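You operate a simulated robot arm through the tools that you are given. There is no shell and no other tool. Be economical: measure what you need, move in short steps, check, and stop when the job is done.

You run a simulated two-armed robot. Do the job below in one go: nothing can be reset, and whatever is moved stays where it is left.

Task
Put the grey tape on the top of the green bench away on the bottom right shelf of the rack. Pick up the blue ring binder from the top of the trestle table with one hand, pass it to the other hand and put it on the top of the grey bench. Close the wooden box lid. Shut the middle drawer of the grey bench. Put one of the capsules from the top of the grey bench on the clear pane. The order is free.

The check looks at the end state, three seconds after you hand in, the way a careful person would. Anything else that was tipped, shoved, dropped, spilled or broken makes it a failure. Lids that push on must go on centred and level and be pressed home; caps that screw on are set level and turned clockwise until they are tight.

Robot
Two 7-joint arms with fingered hands on one trunk, on a base that drives. Base frame: it is fixed to the floor where the robot stands at the start and does not move with it; the origin is under the middle of the robot, x ahead of it, y to its left, z up. Lengths are in m, angles in rad, forces in N, time in s.
The left shoulder is at the start at [0.08, 0.198, 1.489], the right one opposite. With the tool pointing down near the work surface each hand reaches from about 0.1 to 0.68 m from the robot's upright axis, wherever it stands, measured 20 degrees to its own side. Places, roughly: bottom right shelf of the rack [-1.4, -5.7, 0.2]; capsule (3x3x10 cm) [-3.6, 1.3, 0.9]; clear pane (19x15x1 cm) [-1, 1.7, 0.9]; grey tape (7x8x4 cm) [0.7, 0, 0.9]; middle drawer of the grey bench [-3.3, 1.4, 0.7]; ring binder [0.75, -1.25, 1]; top of the grey bench [-3.5, 1.4, 0.9]; wooden box lid [-3.3, 0.3, 0.8]. Payload 4 kg a hand.
The tool frame of a hand sits at the grasp point between the pads (the TCP): z along the fingers, y along the line on which they close. The tips reach 0.026 m beyond it. The gripper opens to 0.132 m. The gripper's body begins 0.073 m behind the TCP. The gripper is a hand of 4 fingers: y runs from the thumb to the fingers, the wrist lies at [0, 0, -0.239] in the tool frame, and closing takes about 1.5 s.
Orientation is told as [roll, pitch, yaw] about the base's x, y, z axes, in that order, counted from this pose: with the fingers straight down and closing along the base's y, the tool's x points along the base's -x, its y along +y and its z along -z.

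Tools
- The arms move only by the tool apply_moves. It takes "left_commands", "right_commands" or both (then of equal length, played together; a hand with none holds still); each is a list of rows, each a list of 7 numbers: the gripper command, from -1 (fully open) to 1 (shut), values between in proportion, then the shift along the tool's x, y, z in m, then the turn, a rotation vector about the tool's x, y, z in rad. In form: [[grip, x, y, z, rx, ry, rz], ...]. A call has 1 to 20 rows; each row is the pose to reach, as a shift and turn from the pose commanded when the call began, along the tool's axes at that moment. A row lasts 0.2 s, in which the tool goes at most 0.05 m and 0.15 rad; a call with a longer step from one row to the next is refused whole, and so is a gripper value outside its range. A pose out of reach is approached as far as the arm can. The call stops where the force on the tool passes 40 N (or 10 N more than at its start, if that is more) or the arm is blocked; 0.2 s more then pass. The fingers move at their own pace (about 0.072 m/s each) and stop on an object; they squeeze with about 31 N. The grip force told is the motor's: it shows also when the fingers shut on nothing. Time passes only in rows, and 0.2 s behind the last, so rows that repeat a pose let the fingers close. It gives the time, the measured TCP pose, the force on the tool (base axes), the opening and the grip force at its end, in the units of the frame above (readings bear some noise), with the torque about the TCP (base axes, N m) and any sound that the robot's microphone picked up, and new pictures: "show" is both (left out), scene, wrist or none (wrist: the cameras of the hands that moved).
- Cameras (640 x 400 px; columns grow to the right, rows downward): "scene" is now at [0.0948, -0.0198, 1.6493]; the picture's right is [-0.18, -0.98, 0.00], its down [-0.83, 0.16, -0.53] and it looks along [0.52, -0.10, -0.85] (base axes); focal length 262 px, centre (320, 200). "left" rides on the left gripper at [-0.068, 0.002, -0.097] in its tool frame; the picture's right is [-0.03, -1.00, 0.00], its down [0.82, -0.02, -0.58] and it looks along [0.58, -0.01, 0.82] (tool axes); focal length 270 px, centre (320, 200). "right" rides on the right gripper at [0.068, 0.002, -0.097] in its tool frame; the picture's right is [-0.03, 1.00, 0.00], its down [-0.82, -0.02, -0.58] and it looks along [-0.58, -0.01, 0.82] (tool axes); focal length 270 px, centre (320, 200). There is no depth. A picture from a camera that has moved, and an enlarged one, comes with that camera's place and axes in the base frame and with its lens. The place of the scene camera against the robot may be out by one fixed shift of up to 0.018 m in any direction.
- move_column(by): slides the trunk up (or, below 0, down) by that many m; the arms and the scene camera ride with it, the base frame stays. It gives what a move gives, with no picture.
- steer(legs): drives the robot by 1 to 6 legs, each [ahead, left, turn to the left] in m, m and rad, along the robot's own axes; the way and the turn of a leg run together, so that a leg with both is an arc; at most 1.5 m and 3.142 rad a leg. The arms and the cameras ride along, it lands a little off, and it stops where it bumps. It gives what a move gives, and a new picture of the scene camera.
- preshape(shape, hand): the hand has 4 fingers and takes this shape, open, in about a second: jaw (thumb against the fingers, like two jaws); tri (thumb and two fingers); tip (a fingertip pinch); poke (one finger out to press); point (the index stretched); flat (the hand flat); cup (the hand cupped); fist (a fist). The gripper value then closes the fingers along that shape, each until it touches; the sizes above hold for jaw. It gives what a move gives, with no picture.
- pan_tilt(pan, tilt): turns the head with the scene camera to pan (to the left, within 1.501 rad either way) and tilt (down, from -0.506 to 1.204), counted from straight ahead of the robot. It gives what a move gives, and a new picture of the scene camera.
- enlarge(camera, box): a new picture of the part [left, top, right, bottom] of that camera's present view, enlarged. It takes no simulated time.
- close_job(): hands the job in; it is judged then, once.

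Go step by step. Nothing tells you exact positions but the pictures and the camera data: compare them with the known pose of the tool, close in by small moves and look again before you grip or let go. The budget is 165 turns and 260 pictures, counting those below and the enlarged ones. Unless the task says otherwise, let go and move clear before handing in.

The tools are called after ">>>" as a command line: name --argument value ..., lists and objects as JSON in quotes. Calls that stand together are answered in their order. apply_moves: Moves the arms, as the interface text tells. Its arguments: {"type":"object","properties":{"left_commands":{"type":"array","items":{"type":"array","items":{"type":"number"}}},"right_commands":{"type":"array","items":{"type":"array","items":{"type":"number"}}},"show":{"type":"string","enum":["both","scene","wrist","none"]}},"required":[]} The other tools are called the same way: move_column (by) slides the trunk up or down; preshape (shape, hand) gives the hand a shape; steer (legs) drives the base; pan_tilt (pan, tilt) turns the head that bears the scene camera; enlarge (camera, box) takes an enlarged picture of a part of a camera's view; close_job () hands the job in.

At the start:

```text
time_s: 0.0
left_ee_pos: [0.3554, 0.1582, 0.9992]
left_orientation: [0.0, -0.001, 0.0]
left_contact_force: [-1.3, 0.2, 1.0]
left_ft_torque: [-0.01, 0.02, 0.0]
left_finger_gap: 0.1319
left_grasp_force: 0.1
left_shape: jaw
right_ee_pos: [0.3437, -0.1778, 1.0517]
right_orientation: [-0.001, -0.001, 0.0]
right_contact_force: [-1.4, 0.3, -0.4]
right_ft_torque: [0.02, 0.0, 0.02]
right_finger_gap: 0.1319
right_grasp_force: 0.0
right_shape: jaw
trunk travel left (down, up): [-0.799, 0.041]
robot x, y, heading: [-0.0031, -0.0005, -0.001]
head pan, tilt: [-0.185, 1.009]
```

scene: 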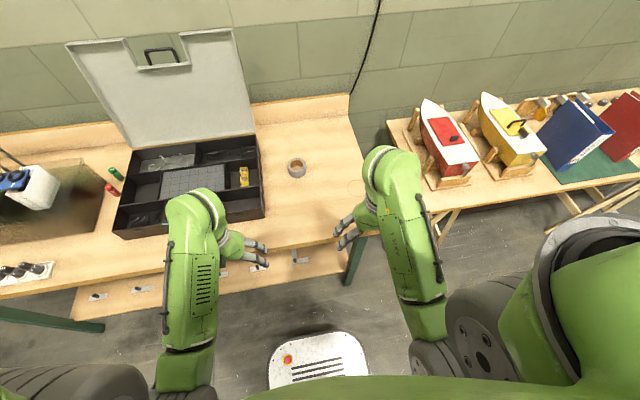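
right: 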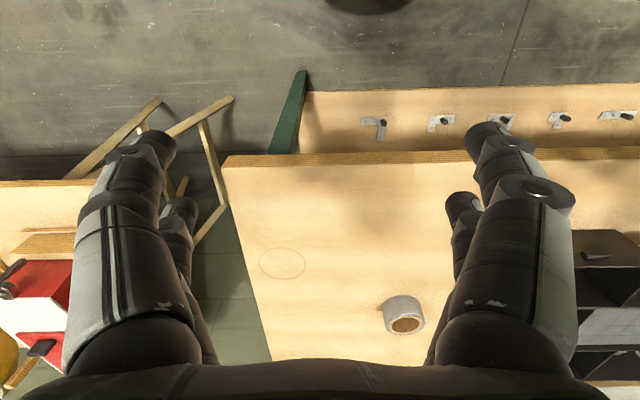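
left: 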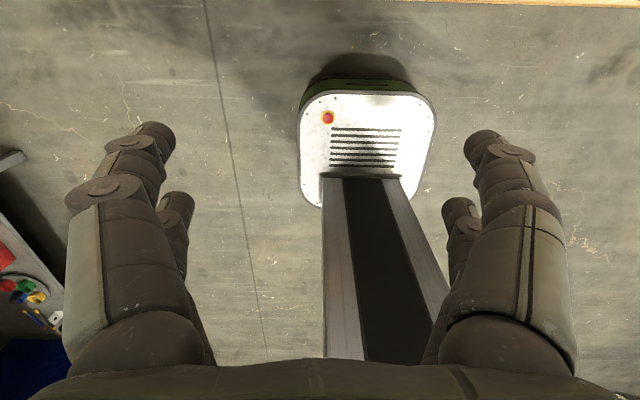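

I see the tape on the green bench at about (0.69, -0.05). I'll raise both hands first, then drive a little closer.

>>> apply_moves --left_commands '[[-1, 0, 0, -0.05, 0, 0, 0], [-1, 0, 0, -0.1, 0, 0, 0], [-1, 0, 0, -0.15, 0, 0, 0]]' --right_commands '[[-1, 0, 0, -0.04, 0, 0, 0], [-1, 0, 0, -0.06, 0, 0, 0], [-1, 0, 0, -0.06, 0, 0, 0]]' --show "none"

>>> steer --legs '[[0.13, 0, 0]]'

```text
time_s: 0.8
left_ee_pos: [0.3558, 0.1587, 1.0616]
left_orientation: [-0.002, -0.005, -0.002]
left_contact_force: [0.4, 0.3, 0.1]
left_ft_torque: [-0.01, -0.01, -0.02]
left_finger_gap: 0.132
left_grasp_force: 0.2
left_shape: jaw
left hand out of reach, approached as far as the arm can: row 2, 3
right_ee_pos: [0.3445, -0.1785, 1.0623]
right_orientation: [0.001, -0.001, 0.001]
right_contact_force: [-0.4, 0.0, 0.0]
right_ft_torque: [0.0, -0.01, -0.02]
right_finger_gap: 0.1318
right_grasp_force: 0.1
right_shape: jaw
right hand out of reach, approached as far as the arm can: row 1, 2, 3
trunk travel left (down, up): [-0.799, 0.041]
robot x, y, heading: [0.0011, 0.0011, -0.001]
head pan, tilt: [-0.185, 1.009]
```

```text
time_s: 2.1
left_ee_pos: [0.482, 0.1575, 1.0642]
left_orientation: [-0.001, -0.006, 0.002]
left_contact_force: [0.5, -0.7, 0.0]
left_ft_torque: [0.0, -0.04, 0.0]
left_finger_gap: 0.132
left_grasp_force: 0.0
left_shape: jaw
right_ee_pos: [0.4702, -0.179, 1.0629]
right_orientation: [-0.001, -0.005, 0.001]
right_contact_force: [-0.7, 0.1, 0.9]
right_ft_torque: [0.02, 0.01, 0.0]
right_finger_gap: 0.1318
right_grasp_force: 0.0
right_shape: jaw
trunk travel left (down, up): [-0.799, 0.041]
robot x, y, heading: [0.1324, -0.0014, 0.004]
head pan, tilt: [-0.185, 1.009]
camera scene: at [0.2199, -0.0196, 1.6497], right [-0.18, -0.98, 0.0], down [-0.83, 0.15, -0.54], along [0.53, -0.1, -0.84], focal length 262 px, centre (320, 200)
```

scene: 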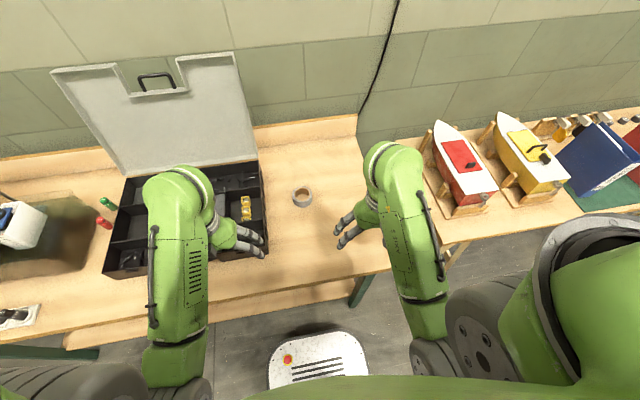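

>>> apply_moves --right_commands '[[-0.6, -0.045, 0.02, 0.0, 0, 0, 0], [-0.6, -0.09, 0.045, 0.0, 0, 0, 0], [-0.6, -0.13, 0.07, 0.0, 0, 0, 0], [-0.6, -0.17, 0.09, 0.01, 0, 0, 0], [-0.6, -0.2, 0.11, 0.02, 0, 0, 0], [-0.6, -0.23, 0.13, 0.03, 0, 0, 0], [-0.6, -0.23, 0.13, 0.03, 0, 0, 0]]' --show "both"

```text
refused: row 2 steps farther than a row can; nothing moved
```

>>> apply_moves --right_commands '[[-0.6, -0.04, 0.022, 0.005, 0, 0, 0], [-0.6, -0.08, 0.044, 0.01, 0, 0, 0], [-0.6, -0.12, 0.066, 0.015, 0, 0, 0], [-0.6, -0.16, 0.088, 0.02, 0, 0, 0], [-0.6, -0.2, 0.11, 0.025, 0, 0, 0], [-0.6, -0.23, 0.13, 0.03, 0, 0, 0], [-0.6, -0.23, 0.13, 0.03, 0, 0, 0]]' --show "both"

```text
time_s: 3.7
left_ee_pos: [0.4854, 0.1585, 1.0614]
left_orientation: [0.0, -0.004, 0.001]
left_contact_force: [0.3, -0.2, 0.0]
left_ft_torque: [0.01, 0.01, -0.01]
left_finger_gap: 0.1319
left_grasp_force: 0.1
left_shape: jaw
right_ee_pos: [0.7026, -0.0489, 1.0317]
right_orientation: [0.001, -0.002, 0.002]
right_contact_force: [0.0, -0.3, 0.4]
right_ft_torque: [-0.02, -0.07, -0.02]
right_finger_gap: 0.1058
right_grasp_force: 0.1
right_shape: jaw
trunk travel left (down, up): [-0.799, 0.041]
robot x, y, heading: [0.1272, -0.001, -0.001]
head pan, tilt: [-0.185, 1.009]
camera scene: at [0.2253, -0.0199, 1.6493], right [-0.18, -0.98, 0.0], down [-0.83, 0.15, -0.53], along [0.52, -0.1, -0.85], focal length 262 px, centre (320, 200)
camera right: at [0.6347, -0.0459, 1.1292], right [0.02, 1.0, 0.0], down [0.82, -0.02, 0.58], along [0.58, -0.01, -0.82], focal length 270 px, centre (320, 200)
```

scene: 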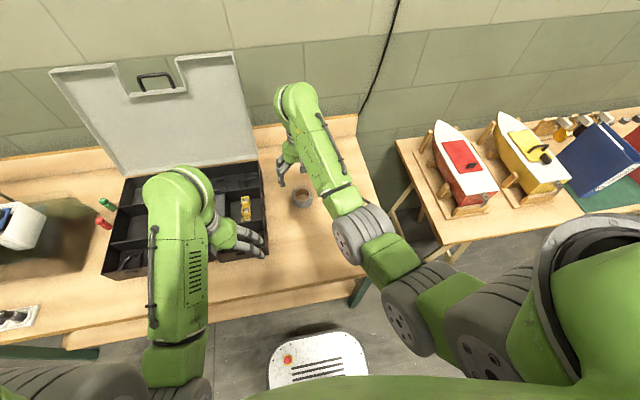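
right: 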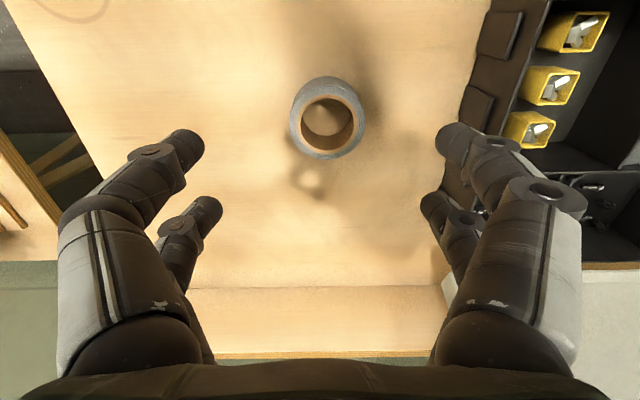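

>>> apply_moves --right_commands '[[-0.6, -0.002, 0.01, 0.03, 0, 0, 0], [-0.6, -0.003, 0.011, 0.06, 0, 0, 0], [-0.6, -0.003, 0.011, 0.075, 0, 0, 0]]' --show "wrist"

```text
time_s: 4.5
left_ee_pos: [0.4849, 0.1578, 1.0617]
left_orientation: [0.0, -0.005, 0.0]
left_contact_force: [0.3, 0.0, -0.5]
left_ft_torque: [0.01, -0.02, -0.02]
left_finger_gap: 0.1317
left_grasp_force: 0.1
left_shape: jaw
right_ee_pos: [0.7064, -0.0358, 0.9562]
right_orientation: [0.003, -0.002, 0.003]
right_contact_force: [-1.1, -0.4, -0.2]
right_ft_torque: [0.0, 0.0, 0.02]
right_finger_gap: 0.1058
right_grasp_force: 0.0
right_shape: jaw
trunk travel left (down, up): [-0.799, 0.041]
robot x, y, heading: [0.1288, 0.001, -0.001]
head pan, tilt: [-0.185, 1.009]
camera right: at [0.6383, -0.0344, 1.0533], right [0.02, 1.0, 0.0], down [0.81, -0.02, 0.58], along [0.58, -0.01, -0.82], focal length 270 px, centre (320, 200)
```

right: 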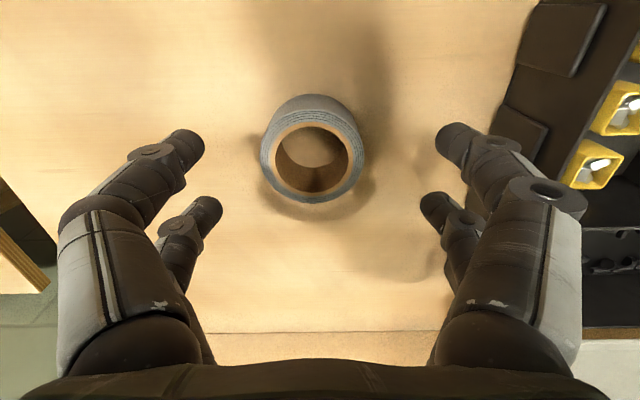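

>>> apply_moves --right_commands '[[-0.6, -0.018, -0.003, 0.02, 0, 0, 0], [-0.6, -0.018, -0.003, 0.05, 0, 0, 0], [-0.6, -0.018, -0.003, 0.05, 0, 0, 0]]' --show "wrist"

```text
time_s: 5.3
left_ee_pos: [0.4853, 0.1575, 1.0625]
left_orientation: [0.0, -0.004, 0.002]
left_contact_force: [0.1, 0.3, 0.6]
left_ft_torque: [-0.02, -0.01, -0.01]
left_finger_gap: 0.1319
left_grasp_force: 0.1
left_shape: jaw
right_ee_pos: [0.7242, -0.0399, 0.9068]
right_orientation: [0.0, -0.001, 0.002]
right_contact_force: [0.5, 0.2, 0.5]
right_ft_torque: [-0.02, 0.0, -0.02]
right_finger_gap: 0.1057
right_grasp_force: 0.1
right_shape: jaw
trunk travel left (down, up): [-0.799, 0.041]
robot x, y, heading: [0.1312, -0.0014, 0.001]
head pan, tilt: [-0.185, 1.009]
camera right: at [0.6557, -0.0365, 1.0049], right [0.02, 1.0, 0.0], down [0.82, -0.02, 0.58], along [0.58, -0.01, -0.82], focal length 270 px, centre (320, 200)
```

right: 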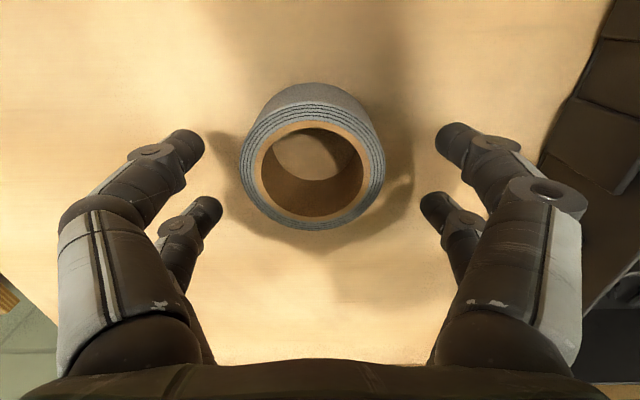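

>>> apply_moves --right_commands '[[-0.6, 0.002, -0.001, 0.015, 0, 0, 0], [-0.6, 0.002, -0.001, 0.03, 0, 0, 0], [0.3, 0.002, -0.001, 0.03, 0, 0, 0], [0.6, 0.002, -0.001, 0.03, 0, 0, 0], [0.8, 0.002, -0.001, 0.03, 0, 0, 0], [0.8, 0.002, -0.001, 0.03, 0, 0, 0], [0.8, 0.002, -0.001, 0.03, 0, 0, 0]]' --show "wrist"

```text
time_s: 6.2
left_ee_pos: [0.4845, 0.1569, 1.0619]
left_orientation: [0.001, -0.005, 0.001]
left_contact_force: [0.2, -0.6, 0.0]
left_ft_torque: [0.03, 0.01, 0.0]
left_finger_gap: 0.1321
left_grasp_force: 0.1
left_shape: jaw
right_ee_pos: [0.7287, -0.0412, 0.8868]
right_orientation: [0.004, -0.02, -0.002]
right_contact_force: [-5.2, -2.8, 20.7]
right_ft_torque: [-0.62, 0.57, -0.15]
right_finger_gap: 0.0542
right_grasp_force: 31.3
right_shape: jaw
trunk travel left (down, up): [-0.799, 0.041]
robot x, y, heading: [0.1272, -0.0012, -0.002]
head pan, tilt: [-0.185, 1.009]
stopped in row 4 (right hand): the force on the tool passed its limit at 44 N (the readings are from after the stop); the commanded pose is now the measured one
camera right: at [0.6583, -0.0381, 0.9818], right [0.03, 1.0, 0.0], down [0.81, -0.02, 0.59], along [0.59, -0.01, -0.81], focal length 270 px, centre (320, 200)
```

right: 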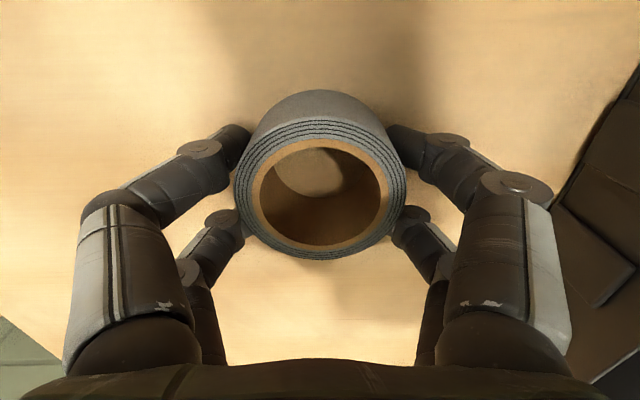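

>>> apply_moves --right_commands '[[1, 0, 0, 0, 0, 0, 0], [1, 0, 0, 0, 0, 0, 0], [1, 0, 0, 0, 0, 0, 0], [1, 0, 0, -0.02, 0, 0, 0], [1, 0, 0, -0.06, 0, 0, 0], [1, 0, 0, -0.1, 0, 0, 0]]' --show "wrist"

```text
time_s: 7.6
left_ee_pos: [0.4846, 0.158, 1.0618]
left_orientation: [-0.002, -0.004, 0.002]
left_contact_force: [0.4, 0.5, -0.1]
left_ft_torque: [0.03, -0.03, -0.01]
left_finger_gap: 0.1317
left_grasp_force: 0.0
left_shape: jaw
right_ee_pos: [0.7252, -0.0396, 0.9851]
right_orientation: [0.0, -0.011, 0.001]
right_contact_force: [-0.4, 0.2, -1.4]
right_ft_torque: [-0.01, -0.05, -0.01]
right_finger_gap: 0.0535
right_grasp_force: 31.1
right_shape: jaw
trunk travel left (down, up): [-0.799, 0.041]
robot x, y, heading: [0.1314, 0.0014, -0.0]
head pan, tilt: [-0.185, 1.009]
camera right: at [0.6553, -0.0378, 1.0813], right [0.02, 1.0, 0.0], down [0.81, -0.02, 0.59], along [0.59, -0.01, -0.81], focal length 270 px, centre (320, 200)
```

right: 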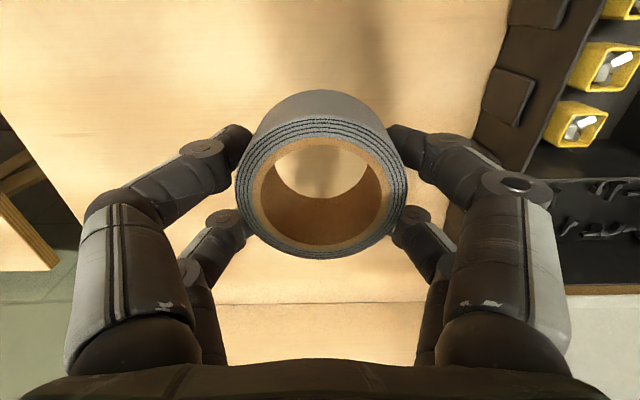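

>>> apply_moves --right_commands '[[1, 0.03, 0, -0.03, 0, 0, 0], [1, 0.07, -0.02, -0.045, 0, 0, 0], [1, 0.11, -0.04, -0.05, 0, 0, 0], [1, 0.15, -0.06, -0.05, 0, 0, 0], [1, 0.19, -0.08, -0.05, 0, 0, 0], [1, 0.23, -0.1, -0.05, 0, 0, 0], [1, 0.26, -0.12, -0.05, 0, 0, 0]]' --show "none"

>>> steer --legs '[[-0.6, 0, 0], [0, 0, -1.57]]'

>>> pan_tilt --pan 0 --tilt 0.35

```text
time_s: 9.2
left_ee_pos: [0.4845, 0.1579, 1.0625]
left_orientation: [-0.001, -0.004, 0.003]
left_contact_force: [-0.5, 0.3, 0.3]
left_ft_torque: [-0.02, -0.01, -0.02]
left_finger_gap: 0.1319
left_grasp_force: 0.1
left_shape: jaw
right_ee_pos: [0.4634, -0.1616, 1.0284]
right_orientation: [0.001, -0.012, 0.001]
right_contact_force: [0.2, -0.6, -1.0]
right_ft_torque: [-0.01, -0.03, 0.0]
right_finger_gap: 0.0524
right_grasp_force: 31.4
right_shape: jaw
trunk travel left (down, up): [-0.799, 0.041]
robot x, y, heading: [0.1317, 0.0027, 0.001]
head pan, tilt: [-0.185, 1.009]
```

```text
time_s: 16.5
left_ee_pos: [-0.3268, -0.3596, 1.0616]
left_orientation: [-0.001, -0.004, -1.607]
left_contact_force: [0.3, -0.3, -0.5]
left_ft_torque: [-0.01, 0.0, 0.01]
left_finger_gap: 0.1318
left_grasp_force: 0.1
left_shape: jaw
right_ee_pos: [-0.6458, -0.328, 1.0289]
right_orientation: [0.002, -0.012, -1.607]
right_contact_force: [0.6, 0.9, -1.4]
right_ft_torque: [-0.03, 0.02, 0.04]
right_finger_gap: 0.0524
right_grasp_force: 31.4
right_shape: jaw
trunk travel left (down, up): [-0.799, 0.041]
robot x, y, heading: [-0.4742, 0.0011, -1.601]
head pan, tilt: [-0.185, 1.009]
camera scene: at [-0.4912, -0.1045, 1.6493], right [-0.98, 0.22, 0.0], down [0.18, 0.83, -0.53], along [-0.12, -0.52, -0.85], focal length 262 px, centre (320, 200)
```

scene: 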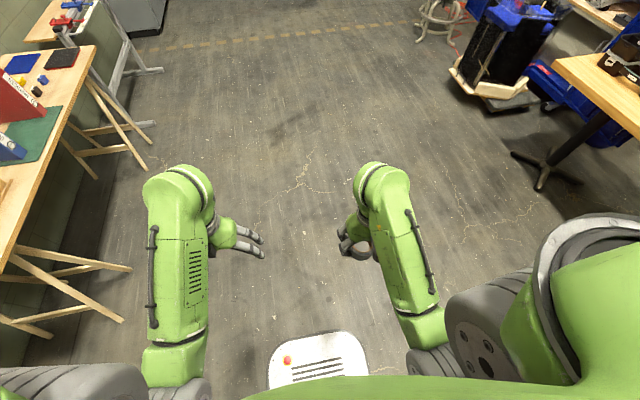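

```text
time_s: 17.6
left_ee_pos: [-0.3262, -0.3614, 1.0622]
left_orientation: [0.002, -0.004, -1.605]
left_contact_force: [0.3, -0.1, 0.3]
left_ft_torque: [-0.01, 0.0, 0.0]
left_finger_gap: 0.1317
left_grasp_force: 0.1
left_shape: jaw
right_ee_pos: [-0.6447, -0.3278, 1.0274]
right_orientation: [0.002, -0.013, -1.609]
right_contact_force: [0.2, 0.1, -1.4]
right_ft_torque: [0.02, 0.03, 0.02]
right_finger_gap: 0.0524
right_grasp_force: 31.4
right_shape: jaw
trunk travel left (down, up): [-0.799, 0.041]
robot x, y, heading: [-0.4709, -0.001, -1.608]
head pan, tilt: [0.0, 0.351]
camera scene: at [-0.4797, -0.1301, 1.7046], right [-1.0, 0.04, 0.0], down [0.01, 0.34, -0.94], along [-0.03, -0.94, -0.34], focal length 262 px, centre (320, 200)
```

scene: 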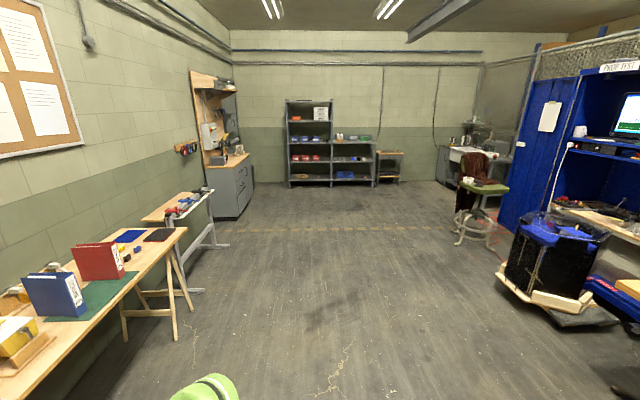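

The rack is straight ahead; its lower right compartment is my goal. I'll look closer at it, then drive toward it.

>>> steer --legs '[[1.4, 0, 0.035], [1.5, -0.4, 0], [1.0, -0.45, 0]]'

```text
refused: leg 2 is longer than a leg can be; nothing moved
```

>>> steer --legs '[[1.4, 0, 0.037], [1.4, -0.4, 0], [1.0, -0.45, 0]]'

```text
time_s: 36.8
left_ee_pos: [-1.1214, -4.2158, 1.0622]
left_orientation: [-0.001, -0.004, -1.538]
left_contact_force: [0.1, 1.0, 0.0]
left_ft_torque: [0.01, 0.01, 0.02]
left_finger_gap: 0.1319
left_grasp_force: 0.0
left_shape: jaw
right_ee_pos: [-1.4422, -4.2045, 1.0273]
right_orientation: [0.002, -0.012, -1.541]
right_contact_force: [0.2, 0.9, -1.3]
right_ft_torque: [-0.01, -0.02, -0.01]
right_finger_gap: 0.0524
right_grasp_force: 31.2
right_shape: jaw
trunk travel left (down, up): [-0.799, 0.041]
robot x, y, heading: [-1.2919, -3.8637, -1.54]
head pan, tilt: [0.0, 0.351]
camera scene: at [-1.2893, -3.9948, 1.7048], right [-1.0, -0.03, 0.0], down [-0.01, 0.34, -0.94], along [0.03, -0.94, -0.34], focal length 262 px, centre (320, 200)
```

scene: 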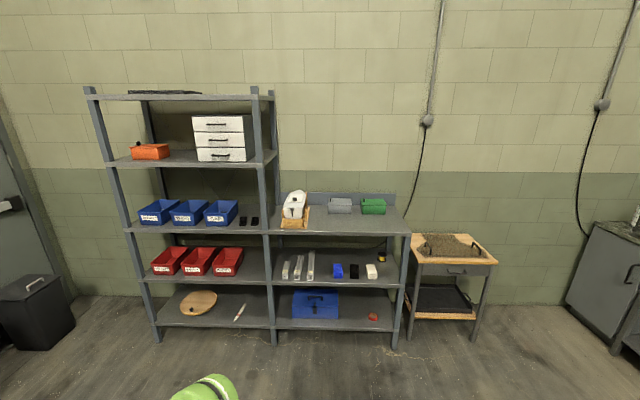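

>>> enlarge --camera "scene" --box '[260, 230, 420, 350]'

```text
3.33 times, centred on (340, 290) of scene
camera zoom: at [-1.2893, -3.9948, 1.7048], right [-1.0, -0.03, 0.0], down [-0.01, 0.34, -0.94], along [0.03, -0.94, -0.34], focal length 875 px, centre (253, -100)
```

zoom: 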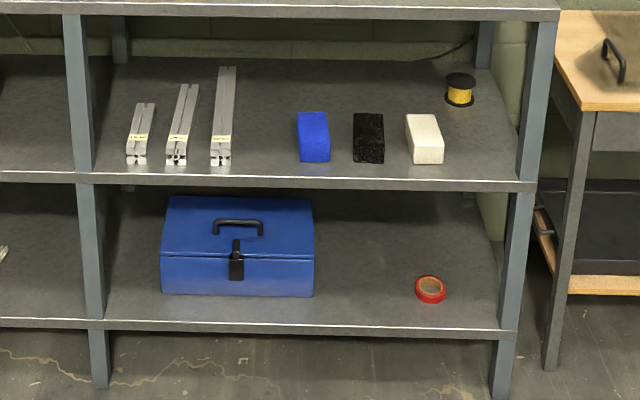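

>>> apply_moves --left_commands '[[-1, 0.04, 0, 0, 0, 0, 0], [-1, 0.08, 0, 0, 0, 0, 0], [-1, 0.1, 0, 0, 0, 0, 0]]' --show "none"

>>> steer --legs '[[0.0, 0, -0.03], [0.8, -0.045, 0]]'

>>> move_column --by -0.7

>>> pan_tilt --pan -0.15 --tilt 0.65

```text
time_s: 37.6
left_ee_pos: [-1.1262, -4.1241, 1.0335]
left_orientation: [-0.002, -0.006, -1.539]
left_contact_force: [-0.1, -0.4, 0.1]
left_ft_torque: [0.03, -0.02, -0.02]
left_finger_gap: 0.132
left_grasp_force: 0.1
left_shape: jaw
left hand out of reach, approached as far as the arm can: row 2, 3
right_ee_pos: [-1.4404, -4.2041, 1.0287]
right_orientation: [0.0, -0.011, -1.542]
right_contact_force: [-0.1, -0.2, -1.6]
right_ft_torque: [0.02, 0.03, -0.01]
right_finger_gap: 0.0525
right_grasp_force: 31.0
right_shape: jaw
trunk travel left (down, up): [-0.799, 0.041]
robot x, y, heading: [-1.29, -3.8646, -1.541]
head pan, tilt: [0.0, 0.351]
```

```text
time_s: 42.3
left_ee_pos: [-1.1772, -4.9359, 1.0348]
left_orientation: [-0.001, -0.007, -1.567]
left_contact_force: [-0.5, -0.7, 0.0]
left_ft_torque: [-0.02, 0.0, -0.03]
left_finger_gap: 0.1321
left_grasp_force: 0.1
left_shape: jaw
right_ee_pos: [-1.4942, -5.0089, 1.028]
right_orientation: [0.001, -0.014, -1.568]
right_contact_force: [-1.1, 0.1, -1.3]
right_ft_torque: [-0.02, 0.02, -0.02]
right_finger_gap: 0.0523
right_grasp_force: 31.0
right_shape: jaw
trunk travel left (down, up): [-0.799, 0.041]
robot x, y, heading: [-1.3315, -4.6736, -1.565]
head pan, tilt: [0.0, 0.351]
camera scene: at [-1.3362, -4.8039, 1.7049], right [-1.0, 0.0, 0.0], down [0.0, 0.34, -0.94], along [0.0, -0.94, -0.34], focal length 262 px, centre (320, 200)
```

scene: 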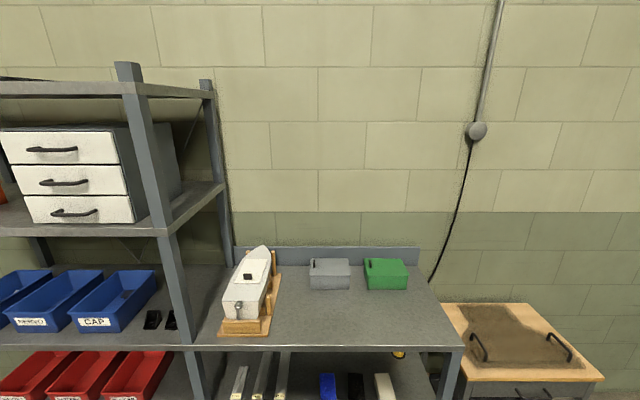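

```text
refused: -0.7 is not a number from -0.4 to 0.4
```

```text
time_s: 43.1
left_ee_pos: [-1.1769, -4.9387, 1.0335]
left_orientation: [-0.002, -0.005, -1.567]
left_contact_force: [0.8, 0.0, 0.2]
left_ft_torque: [-0.01, 0.04, 0.02]
left_finger_gap: 0.1318
left_grasp_force: 0.1
left_shape: jaw
right_ee_pos: [-1.4953, -5.0107, 1.0276]
right_orientation: [0.003, -0.012, -1.569]
right_contact_force: [0.0, 0.5, -0.7]
right_ft_torque: [0.0, 0.0, -0.01]
right_finger_gap: 0.0523
right_grasp_force: 30.9
right_shape: jaw
trunk travel left (down, up): [-0.799, 0.041]
robot x, y, heading: [-1.3298, -4.6724, -1.57]
head pan, tilt: [-0.15, 0.649]
camera scene: at [-1.3493, -4.7989, 1.6777], right [-0.99, 0.15, 0.0], down [0.09, 0.6, -0.8], along [-0.12, -0.79, -0.6], focal length 262 px, centre (320, 200)
```

scene: 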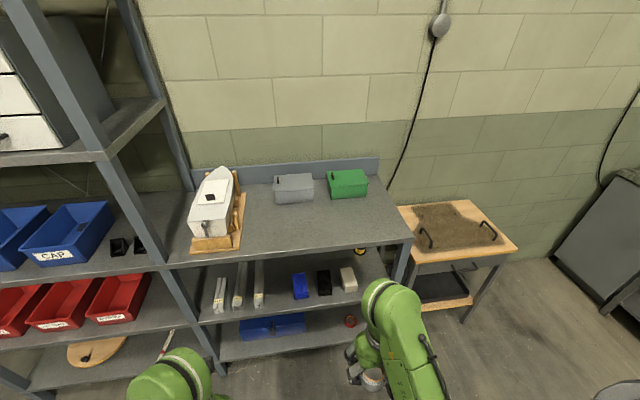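

>>> move_column --by -0.4

>>> move_column --by -0.3

>>> apply_moves --right_commands '[[1, 0, 0, 0, 0, -0.1, 0], [1, 0, 0, 0, 0, -0.2, 0]]'

```text
time_s: 46.9
left_ee_pos: [-1.1776, -4.9388, 0.6344]
left_orientation: [-0.003, -0.005, -1.567]
left_contact_force: [0.0, 0.4, 0.0]
left_ft_torque: [0.01, -0.01, 0.01]
left_finger_gap: 0.132
left_grasp_force: 0.0
left_shape: jaw
right_ee_pos: [-1.4945, -5.01, 0.6289]
right_orientation: [0.002, -0.01, -1.569]
right_contact_force: [-0.2, 0.0, -1.0]
right_ft_torque: [0.01, 0.02, -0.01]
right_finger_gap: 0.0522
right_grasp_force: 31.4
right_shape: jaw
trunk travel left (down, up): [-0.399, 0.441]
robot x, y, heading: [-1.3344, -4.6731, -1.566]
head pan, tilt: [-0.15, 0.649]
```

```text
time_s: 49.9
left_ee_pos: [-1.1772, -4.9385, 0.3339]
left_orientation: [-0.002, -0.008, -1.568]
left_contact_force: [0.1, -0.3, 0.3]
left_ft_torque: [0.01, -0.03, 0.02]
left_finger_gap: 0.132
left_grasp_force: 0.0
left_shape: jaw
right_ee_pos: [-1.4944, -5.0095, 0.3273]
right_orientation: [0.003, -0.013, -1.568]
right_contact_force: [0.0, 0.7, -1.5]
right_ft_torque: [0.02, 0.01, 0.0]
right_finger_gap: 0.0524
right_grasp_force: 31.4
right_shape: jaw
trunk travel left (down, up): [-0.099, 0.741]
robot x, y, heading: [-1.3342, -4.6773, -1.57]
head pan, tilt: [-0.15, 0.649]
```

```text
time_s: 50.5
left_ee_pos: [-1.178, -4.9369, 0.3332]
left_orientation: [-0.001, -0.008, -1.566]
left_contact_force: [0.4, 0.5, -0.3]
left_ft_torque: [0.06, 0.02, 0.0]
left_finger_gap: 0.132
left_grasp_force: 0.0
left_shape: jaw
right_ee_pos: [-1.4929, -5.0106, 0.3283]
right_orientation: [0.002, -0.214, -1.568]
right_contact_force: [0.2, 0.1, -1.7]
right_ft_torque: [0.01, -0.04, -0.02]
right_finger_gap: 0.052
right_grasp_force: 30.9
right_shape: jaw
trunk travel left (down, up): [-0.099, 0.741]
robot x, y, heading: [-1.3332, -4.6723, -1.569]
head pan, tilt: [-0.15, 0.649]
camera scene: at [-1.3493, -4.7985, 0.9777], right [-0.99, 0.15, 0.0], down [0.09, 0.6, -0.8], along [-0.12, -0.79, -0.6], focal length 262 px, centre (320, 200)
camera right: at [-1.493, -4.922, 0.4082], right [1.0, -0.02, 0.01], down [-0.02, -0.68, 0.74], along [-0.01, -0.74, -0.68], focal length 270 px, centre (320, 200)
```

scene: 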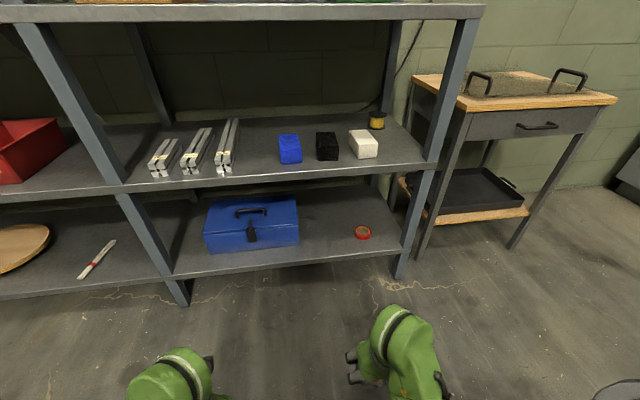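
right: 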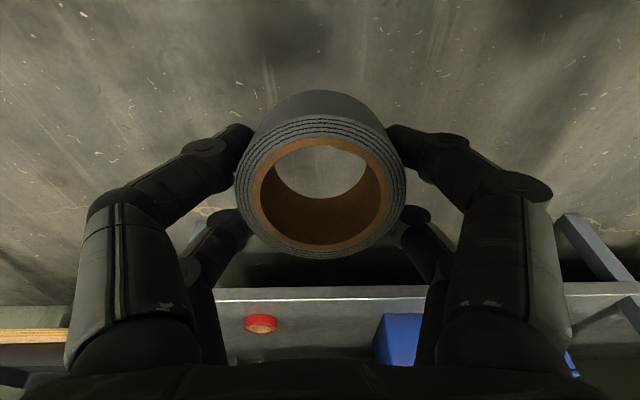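

>>> apply_moves --right_commands '[[1, 0, 0, 0, 0, -0.14, 0], [1, 0, 0, 0, 0, -0.28, 0], [1, 0, 0, 0, 0, -0.42, 0], [1, 0, 0, 0, 0, -0.54, 0], [1, 0, 0, 0, 0, -0.54, 0]]' --show "none"

>>> steer --legs '[[0.3, 0, 0]]'

```text
time_s: 51.7
left_ee_pos: [-1.1766, -4.9388, 0.3344]
left_orientation: [-0.002, -0.006, -1.568]
left_contact_force: [-0.5, -0.1, 0.4]
left_ft_torque: [0.01, -0.01, 0.01]
left_finger_gap: 0.1321
left_grasp_force: 0.1
left_shape: jaw
right_ee_pos: [-1.4927, -5.0111, 0.3295]
right_orientation: [0.004, -0.752, -1.572]
right_contact_force: [-0.9, 0.3, -1.2]
right_ft_torque: [0.03, -0.01, -0.01]
right_finger_gap: 0.0515
right_grasp_force: 31.1
right_shape: jaw
trunk travel left (down, up): [-0.099, 0.741]
robot x, y, heading: [-1.3334, -4.6787, -1.567]
head pan, tilt: [-0.15, 0.649]
```

```text
time_s: 53.8
left_ee_pos: [-1.1739, -5.2358, 0.3345]
left_orientation: [-0.001, -0.005, -1.562]
left_contact_force: [-0.8, 0.3, 0.4]
left_ft_torque: [-0.01, -0.01, -0.01]
left_finger_gap: 0.1318
left_grasp_force: 0.1
left_shape: jaw
right_ee_pos: [-1.4895, -5.3099, 0.3278]
right_orientation: [0.002, -0.751, -1.563]
right_contact_force: [0.0, 0.0, -0.9]
right_ft_torque: [0.02, 0.01, -0.02]
right_finger_gap: 0.0513
right_grasp_force: 30.9
right_shape: jaw
trunk travel left (down, up): [-0.099, 0.741]
robot x, y, heading: [-1.3293, -4.9755, -1.561]
head pan, tilt: [-0.15, 0.649]
camera scene: at [-1.3466, -5.0979, 0.9776], right [-0.99, 0.14, 0.0], down [0.08, 0.6, -0.8], along [-0.11, -0.79, -0.6], focal length 262 px, centre (320, 200)
```

scene: 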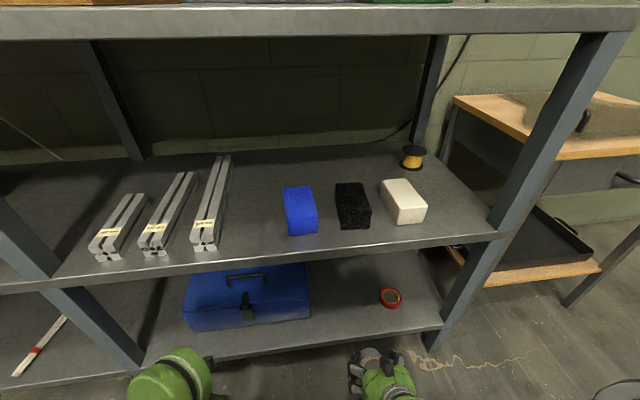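

>>> apply_moves --right_commands '[[1, -0.025, -0.005, 0.032, 0, 0, 0], [1, -0.05, -0.01, 0.064, 0, 0, 0], [1, -0.075, -0.01, 0.097, 0, 0, 0], [1, -0.1, -0.01, 0.129, 0, 0, 0], [1, -0.125, -0.01, 0.16, 0, 0, 0], [1, -0.148, -0.01, 0.193, 0, 0, 0], [1, -0.148, -0.01, 0.193, 0, 0, 0]]'

```text
time_s: 55.4
left_ee_pos: [-1.1738, -5.235, 0.3324]
left_orientation: [-0.002, -0.006, -1.56]
left_contact_force: [0.5, 0.1, 0.5]
left_ft_torque: [0.01, -0.01, -0.01]
left_finger_gap: 0.1321
left_grasp_force: 0.1
left_shape: jaw
right_ee_pos: [-1.4974, -5.5491, 0.2867]
right_orientation: [0.004, -0.752, -1.567]
right_contact_force: [-0.4, 0.0, -0.6]
right_ft_torque: [0.01, 0.0, -0.02]
right_finger_gap: 0.0514
right_grasp_force: 31.2
right_shape: jaw
trunk travel left (down, up): [-0.099, 0.741]
robot x, y, heading: [-1.3336, -4.9744, -1.559]
head pan, tilt: [-0.15, 0.649]
camera scene: at [-1.3466, -5.0978, 0.9777], right [-0.99, 0.14, 0.0], down [0.08, 0.6, -0.8], along [-0.11, -0.79, -0.6], focal length 262 px, centre (320, 200)
camera right: at [-1.497, -5.4318, 0.3113], right [1.0, -0.01, 0.02], down [-0.02, -0.2, 0.98], along [-0.01, -0.98, -0.2], focal length 270 px, centre (320, 200)
```

scene: 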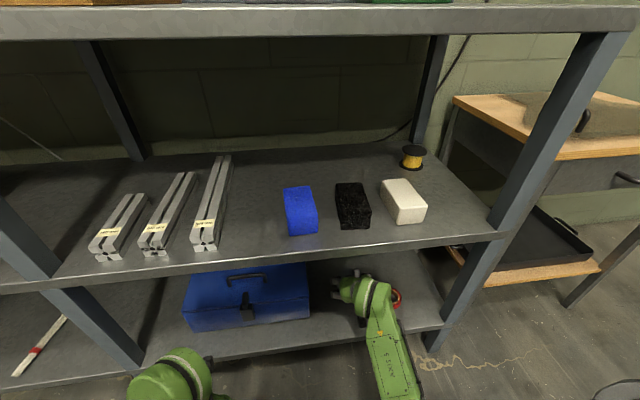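
right: 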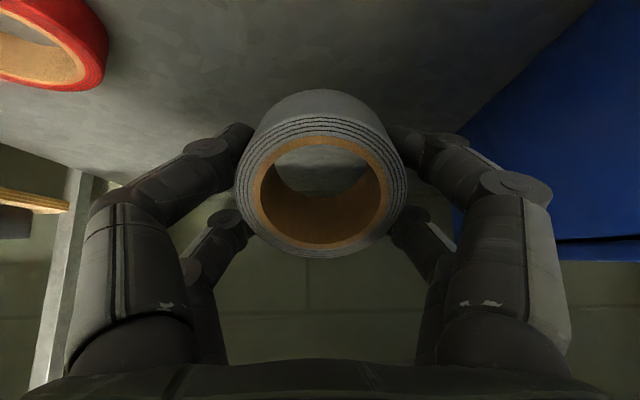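

>>> apply_moves --right_commands '[[1, 0.0136, 0, 0.0146, 0, 0, 0], [1, 0.0239, 0, 0.0256, 0, 0, 0], [1, 0.0307, 0, 0.0329, 0, 0, 0], [1, 0.0307, 0, 0.0329, 0, 0, 0]]' --show "wrist"

```text
time_s: 56.4
left_ee_pos: [-1.1726, -5.2362, 0.3343]
left_orientation: [0.0, -0.008, -1.562]
left_contact_force: [-0.1, -0.7, 0.0]
left_ft_torque: [0.0, 0.01, 0.01]
left_finger_gap: 0.1317
left_grasp_force: 0.0
left_shape: jaw
right_ee_pos: [-1.4974, -5.5499, 0.2473]
right_orientation: [0.001, -0.757, -1.565]
right_contact_force: [0.5, 2.7, 11.9]
right_ft_torque: [0.25, 0.06, 0.01]
right_finger_gap: 0.0512
right_grasp_force: 30.9
right_shape: jaw
trunk travel left (down, up): [-0.099, 0.741]
robot x, y, heading: [-1.331, -4.9754, -1.563]
head pan, tilt: [-0.15, 0.649]
camera right: at [-1.4971, -5.4331, 0.2703], right [1.0, -0.01, 0.02], down [-0.02, -0.2, 0.98], along [-0.01, -0.98, -0.2], focal length 270 px, centre (320, 200)
```

right: 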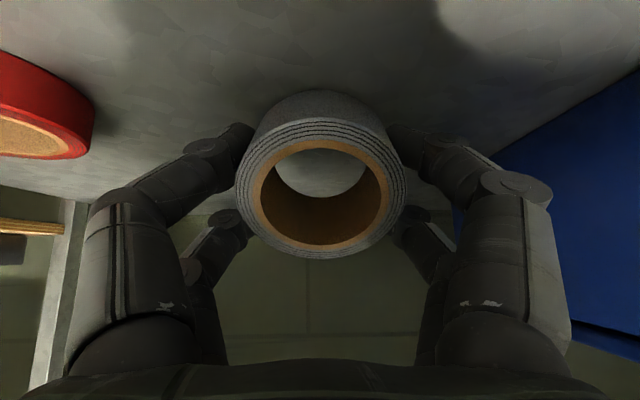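

>>> apply_moves --right_commands '[[0.1, 0.03, 0, 0.032, 0, 0, 0], [-0.1, 0.03, 0, 0.032, 0, 0, 0], [-0.2, 0.03, 0, 0.032, 0, 0, 0], [-0.3, 0.03, 0, 0.032, 0, 0, 0], [-0.4, 0.03, 0, 0.032, 0, 0, 0], [-0.5, 0.03, 0, 0.032, 0, 0, 0], [-0.5, 0.03, 0, 0.032, 0, 0, 0]]' --show "wrist"

```text
time_s: 56.8
left_ee_pos: [-1.1741, -5.2353, 0.3344]
left_orientation: [0.0, -0.007, -1.561]
left_contact_force: [-0.6, -0.1, -0.5]
left_ft_torque: [-0.01, 0.01, 0.05]
left_finger_gap: 0.132
left_grasp_force: 0.0
left_shape: jaw
right_ee_pos: [-1.4953, -5.5597, 0.2347]
right_orientation: [-0.001, -0.788, -1.56]
right_contact_force: [1.3, 1.5, 15.3]
right_ft_torque: [0.03, -0.3, 0.09]
right_finger_gap: 0.0558
right_grasp_force: 0.1
right_shape: jaw
trunk travel left (down, up): [-0.099, 0.741]
robot x, y, heading: [-1.331, -4.9739, -1.558]
head pan, tilt: [-0.15, 0.649]
stopped in row 1 (right hand): the force on the tool passed its limit at 63 N (the readings are from after the stop); the commanded pose is now the measured one
camera right: at [-1.4964, -5.4419, 0.2542], right [1.0, -0.01, 0.02], down [-0.02, -0.16, 0.99], along [0.0, -0.99, -0.17], focal length 270 px, centre (320, 200)
```

right: 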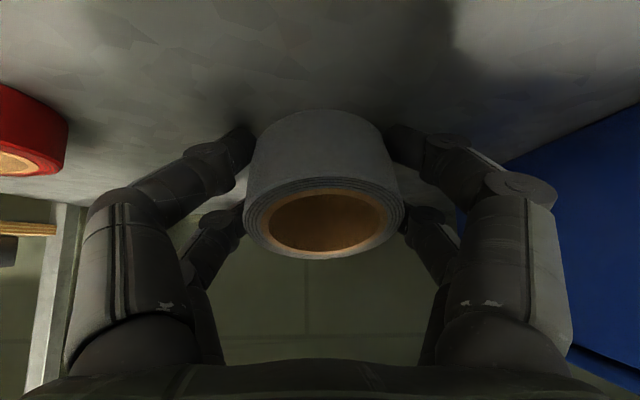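

>>> apply_moves --right_commands '[[0.1, -0.0035, 0, -0.0035, 0, 0, 0], [-0.1, -0.005, 0, -0.005, 0, 0, 0], [-0.2, -0.005, 0, -0.005, 0, 0, 0], [-0.3, -0.005, 0, -0.005, 0, 0, 0], [-0.4, -0.005, 0, -0.005, 0, 0, 0], [-0.5, -0.005, 0, -0.005, 0, 0, 0], [-0.5, -0.005, 0, -0.005, 0, 0, 0]]' --show "wrist"

```text
time_s: 58.4
left_ee_pos: [-1.1745, -5.2355, 0.3329]
left_orientation: [-0.004, -0.006, -1.559]
left_contact_force: [0.7, 0.5, -0.1]
left_ft_torque: [-0.01, 0.02, 0.01]
left_finger_gap: 0.132
left_grasp_force: 0.1
left_shape: jaw
right_ee_pos: [-1.4978, -5.5586, 0.2373]
right_orientation: [-0.002, -0.779, -1.559]
right_contact_force: [-0.3, 0.3, 0.6]
right_ft_torque: [0.01, -0.01, -0.04]
right_finger_gap: 0.0985
right_grasp_force: 0.0
right_shape: jaw
trunk travel left (down, up): [-0.099, 0.741]
robot x, y, heading: [-1.3319, -4.9776, -1.554]
head pan, tilt: [-0.15, 0.649]
camera right: at [-1.4966, -5.4406, 0.2577], right [1.0, -0.01, 0.02], down [-0.02, -0.17, 0.98], along [0.0, -0.98, -0.17], focal length 270 px, centre (320, 200)
```

right: 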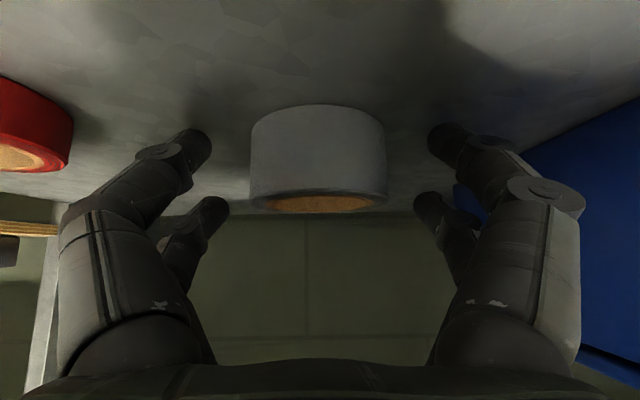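

>>> apply_moves --right_commands '[[-0.5, 0, 0, -0.03, 0, 0, 0], [-0.5, 0.01, 0, -0.07, 0, 0, 0], [-0.5, 0.03, 0, -0.11, 0, 0, 0], [-0.5, 0.06, 0, -0.15, 0, 0, 0], [-0.5, 0.09, 0, -0.19, 0, 0, 0], [-0.5, 0.12, 0, -0.22, 0, 0, 0]]' --show "none"

>>> steer --legs '[[-0.4, 0, 0]]'

```text
time_s: 59.8
left_ee_pos: [-1.1744, -5.2359, 0.3326]
left_orientation: [-0.002, -0.007, -1.559]
left_contact_force: [-0.5, -0.5, -0.9]
left_ft_torque: [0.02, 0.0, 0.02]
left_finger_gap: 0.1322
left_grasp_force: 0.0
left_shape: jaw
right_ee_pos: [-1.5002, -5.3183, 0.3109]
right_orientation: [-0.003, -0.78, -1.558]
right_contact_force: [-0.2, -0.1, 0.8]
right_ft_torque: [-0.03, 0.02, -0.02]
right_finger_gap: 0.0987
right_grasp_force: 0.0
right_shape: jaw
trunk travel left (down, up): [-0.099, 0.741]
robot x, y, heading: [-1.3308, -4.9726, -1.562]
head pan, tilt: [-0.15, 0.649]
```

```text
time_s: 62.2
left_ee_pos: [-1.1767, -4.8366, 0.3345]
left_orientation: [-0.003, -0.005, -1.558]
left_contact_force: [0.1, 0.4, 0.1]
left_ft_torque: [0.0, -0.02, 0.01]
left_finger_gap: 0.1318
left_grasp_force: 0.1
left_shape: jaw
right_ee_pos: [-1.5029, -4.9202, 0.3083]
right_orientation: [-0.001, -0.78, -1.554]
right_contact_force: [-0.5, -0.3, -0.2]
right_ft_torque: [-0.02, -0.01, 0.0]
right_finger_gap: 0.0987
right_grasp_force: 0.1
right_shape: jaw
trunk travel left (down, up): [-0.099, 0.741]
robot x, y, heading: [-1.3331, -4.5783, -1.557]
head pan, tilt: [-0.15, 0.649]
camera scene: at [-1.3507, -4.6992, 0.9777], right [-0.99, 0.14, 0.0], down [0.08, 0.6, -0.8], along [-0.11, -0.79, -0.6], focal length 262 px, centre (320, 200)
```

scene: 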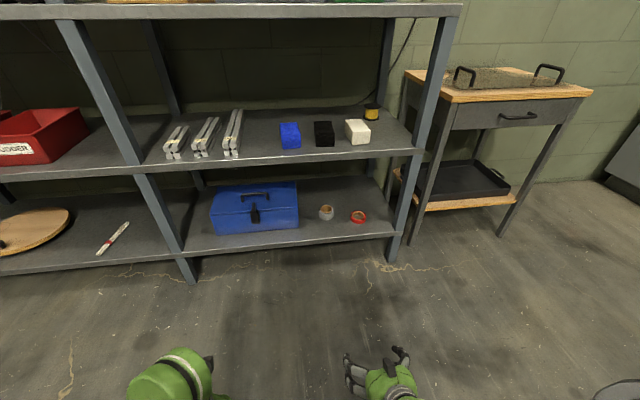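

The tape lies flat on the bottom right shelf. I'll raise the trunk again, level the hand and turn back toward the trestle table.

>>> apply_moves --right_commands '[[-1, 0, 0, 0, 0, 0.15, 0], [-1, 0, 0, 0, 0, 0.3, 0], [-1, 0, 0, 0, 0, 0.45, 0], [-1, 0, 0, 0, 0, 0.6, 0], [-1, 0, 0, 0, 0, 0.75, 0], [-1, 0, 0, 0, 0, 0.78, 0]]' --show "none"

>>> move_column --by 0.4

>>> move_column --by 0.34

>>> steer --legs '[[0, 0, 2.75]]'

>>> pan_tilt --pan 0 --tilt 0.35

```text
time_s: 63.6
left_ee_pos: [-1.1777, -4.837, 0.3338]
left_orientation: [-0.001, -0.006, -1.56]
left_contact_force: [0.2, -0.2, 0.1]
left_ft_torque: [0.01, 0.0, -0.02]
left_finger_gap: 0.1319
left_grasp_force: 0.0
left_shape: jaw
right_ee_pos: [-1.5035, -4.9201, 0.3095]
right_orientation: [-0.001, 0.001, -1.558]
right_contact_force: [-0.4, -0.8, -0.3]
right_ft_torque: [0.01, 0.02, -0.01]
right_finger_gap: 0.132
right_grasp_force: 0.0
right_shape: jaw
trunk travel left (down, up): [-0.099, 0.741]
robot x, y, heading: [-1.3351, -4.5774, -1.562]
head pan, tilt: [-0.15, 0.649]
```

```text
time_s: 67.5
left_ee_pos: [-1.1772, -4.8362, 0.7337]
left_orientation: [-0.001, -0.005, -1.558]
left_contact_force: [-0.1, -0.7, -0.1]
left_ft_torque: [0.02, -0.02, -0.01]
left_finger_gap: 0.132
left_grasp_force: 0.1
left_shape: jaw
right_ee_pos: [-1.5034, -4.9199, 0.7093]
right_orientation: [-0.001, 0.001, -1.557]
right_contact_force: [-0.3, 0.4, 0.3]
right_ft_torque: [0.02, 0.04, 0.01]
right_finger_gap: 0.1315
right_grasp_force: 0.0
right_shape: jaw
trunk travel left (down, up): [-0.499, 0.341]
robot x, y, heading: [-1.3313, -4.5733, -1.56]
head pan, tilt: [-0.15, 0.649]
```

```text
time_s: 70.8
left_ee_pos: [-1.1771, -4.8363, 1.0743]
left_orientation: [-0.003, -0.004, -1.558]
left_contact_force: [-0.1, -0.1, -1.2]
left_ft_torque: [-0.03, 0.01, 0.01]
left_finger_gap: 0.132
left_grasp_force: 0.2
left_shape: jaw
right_ee_pos: [-1.5038, -4.9203, 1.0496]
right_orientation: [-0.001, -0.001, -1.555]
right_contact_force: [-0.4, -0.2, -0.2]
right_ft_torque: [-0.05, -0.01, 0.04]
right_finger_gap: 0.1316
right_grasp_force: 0.1
right_shape: jaw
trunk travel left (down, up): [-0.839, 0.001]
robot x, y, heading: [-1.3372, -4.5755, -1.56]
head pan, tilt: [-0.15, 0.649]
```

```text
time_s: 77.6
left_ee_pos: [-1.374, -4.2746, 1.0743]
left_orientation: [-0.002, -0.003, 1.167]
left_contact_force: [-0.3, -0.2, 0.0]
left_ft_torque: [0.0, -0.02, 0.02]
left_finger_gap: 0.132
left_grasp_force: 0.0
left_shape: jaw
right_ee_pos: [-1.0432, -4.331, 1.0491]
right_orientation: [-0.001, 0.0, 1.166]
right_contact_force: [0.2, -1.0, -0.1]
right_ft_torque: [0.01, 0.0, -0.03]
right_finger_gap: 0.1318
right_grasp_force: 0.0
right_shape: jaw
trunk travel left (down, up): [-0.839, 0.001]
robot x, y, heading: [-1.3385, -4.578, 1.167]
head pan, tilt: [-0.15, 0.649]
camera scene: at [-1.2816, -4.4821, 1.7177], right [0.85, -0.53, 0.0], down [-0.32, -0.51, -0.8], along [0.42, 0.68, -0.6], focal length 262 px, centre (320, 200)
```

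scene: 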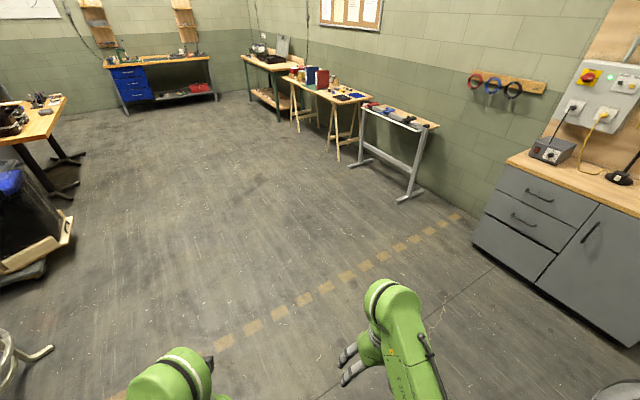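

```text
time_s: 78.4
left_ee_pos: [-1.3739, -4.2729, 1.0738]
left_orientation: [-0.002, -0.006, 1.166]
left_contact_force: [-0.3, 0.0, 0.2]
left_ft_torque: [0.03, 0.03, 0.0]
left_finger_gap: 0.1323
left_grasp_force: 0.0
left_shape: jaw
right_ee_pos: [-1.042, -4.3297, 1.0498]
right_orientation: [-0.002, -0.002, 1.168]
right_contact_force: [-0.2, -0.1, 1.3]
right_ft_torque: [0.0, -0.03, 0.01]
right_finger_gap: 0.1319
right_grasp_force: 0.0
right_shape: jaw
trunk travel left (down, up): [-0.839, 0.001]
robot x, y, heading: [-1.335, -4.5767, 1.166]
head pan, tilt: [0.0, 0.351]
camera scene: at [-1.2908, -4.4703, 1.7447], right [0.92, -0.39, 0.0], down [-0.14, -0.32, -0.94], along [0.37, 0.86, -0.34], focal length 262 px, centre (320, 200)
```

scene: 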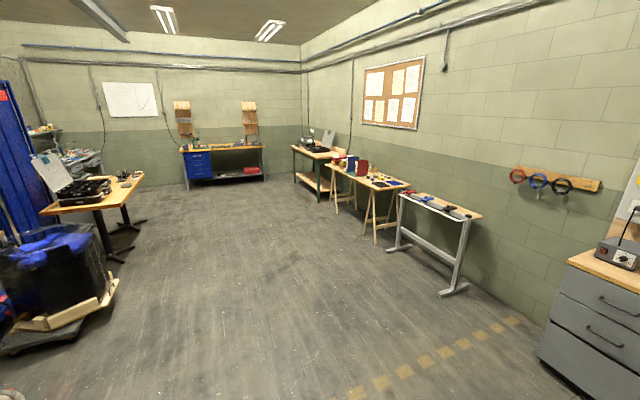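

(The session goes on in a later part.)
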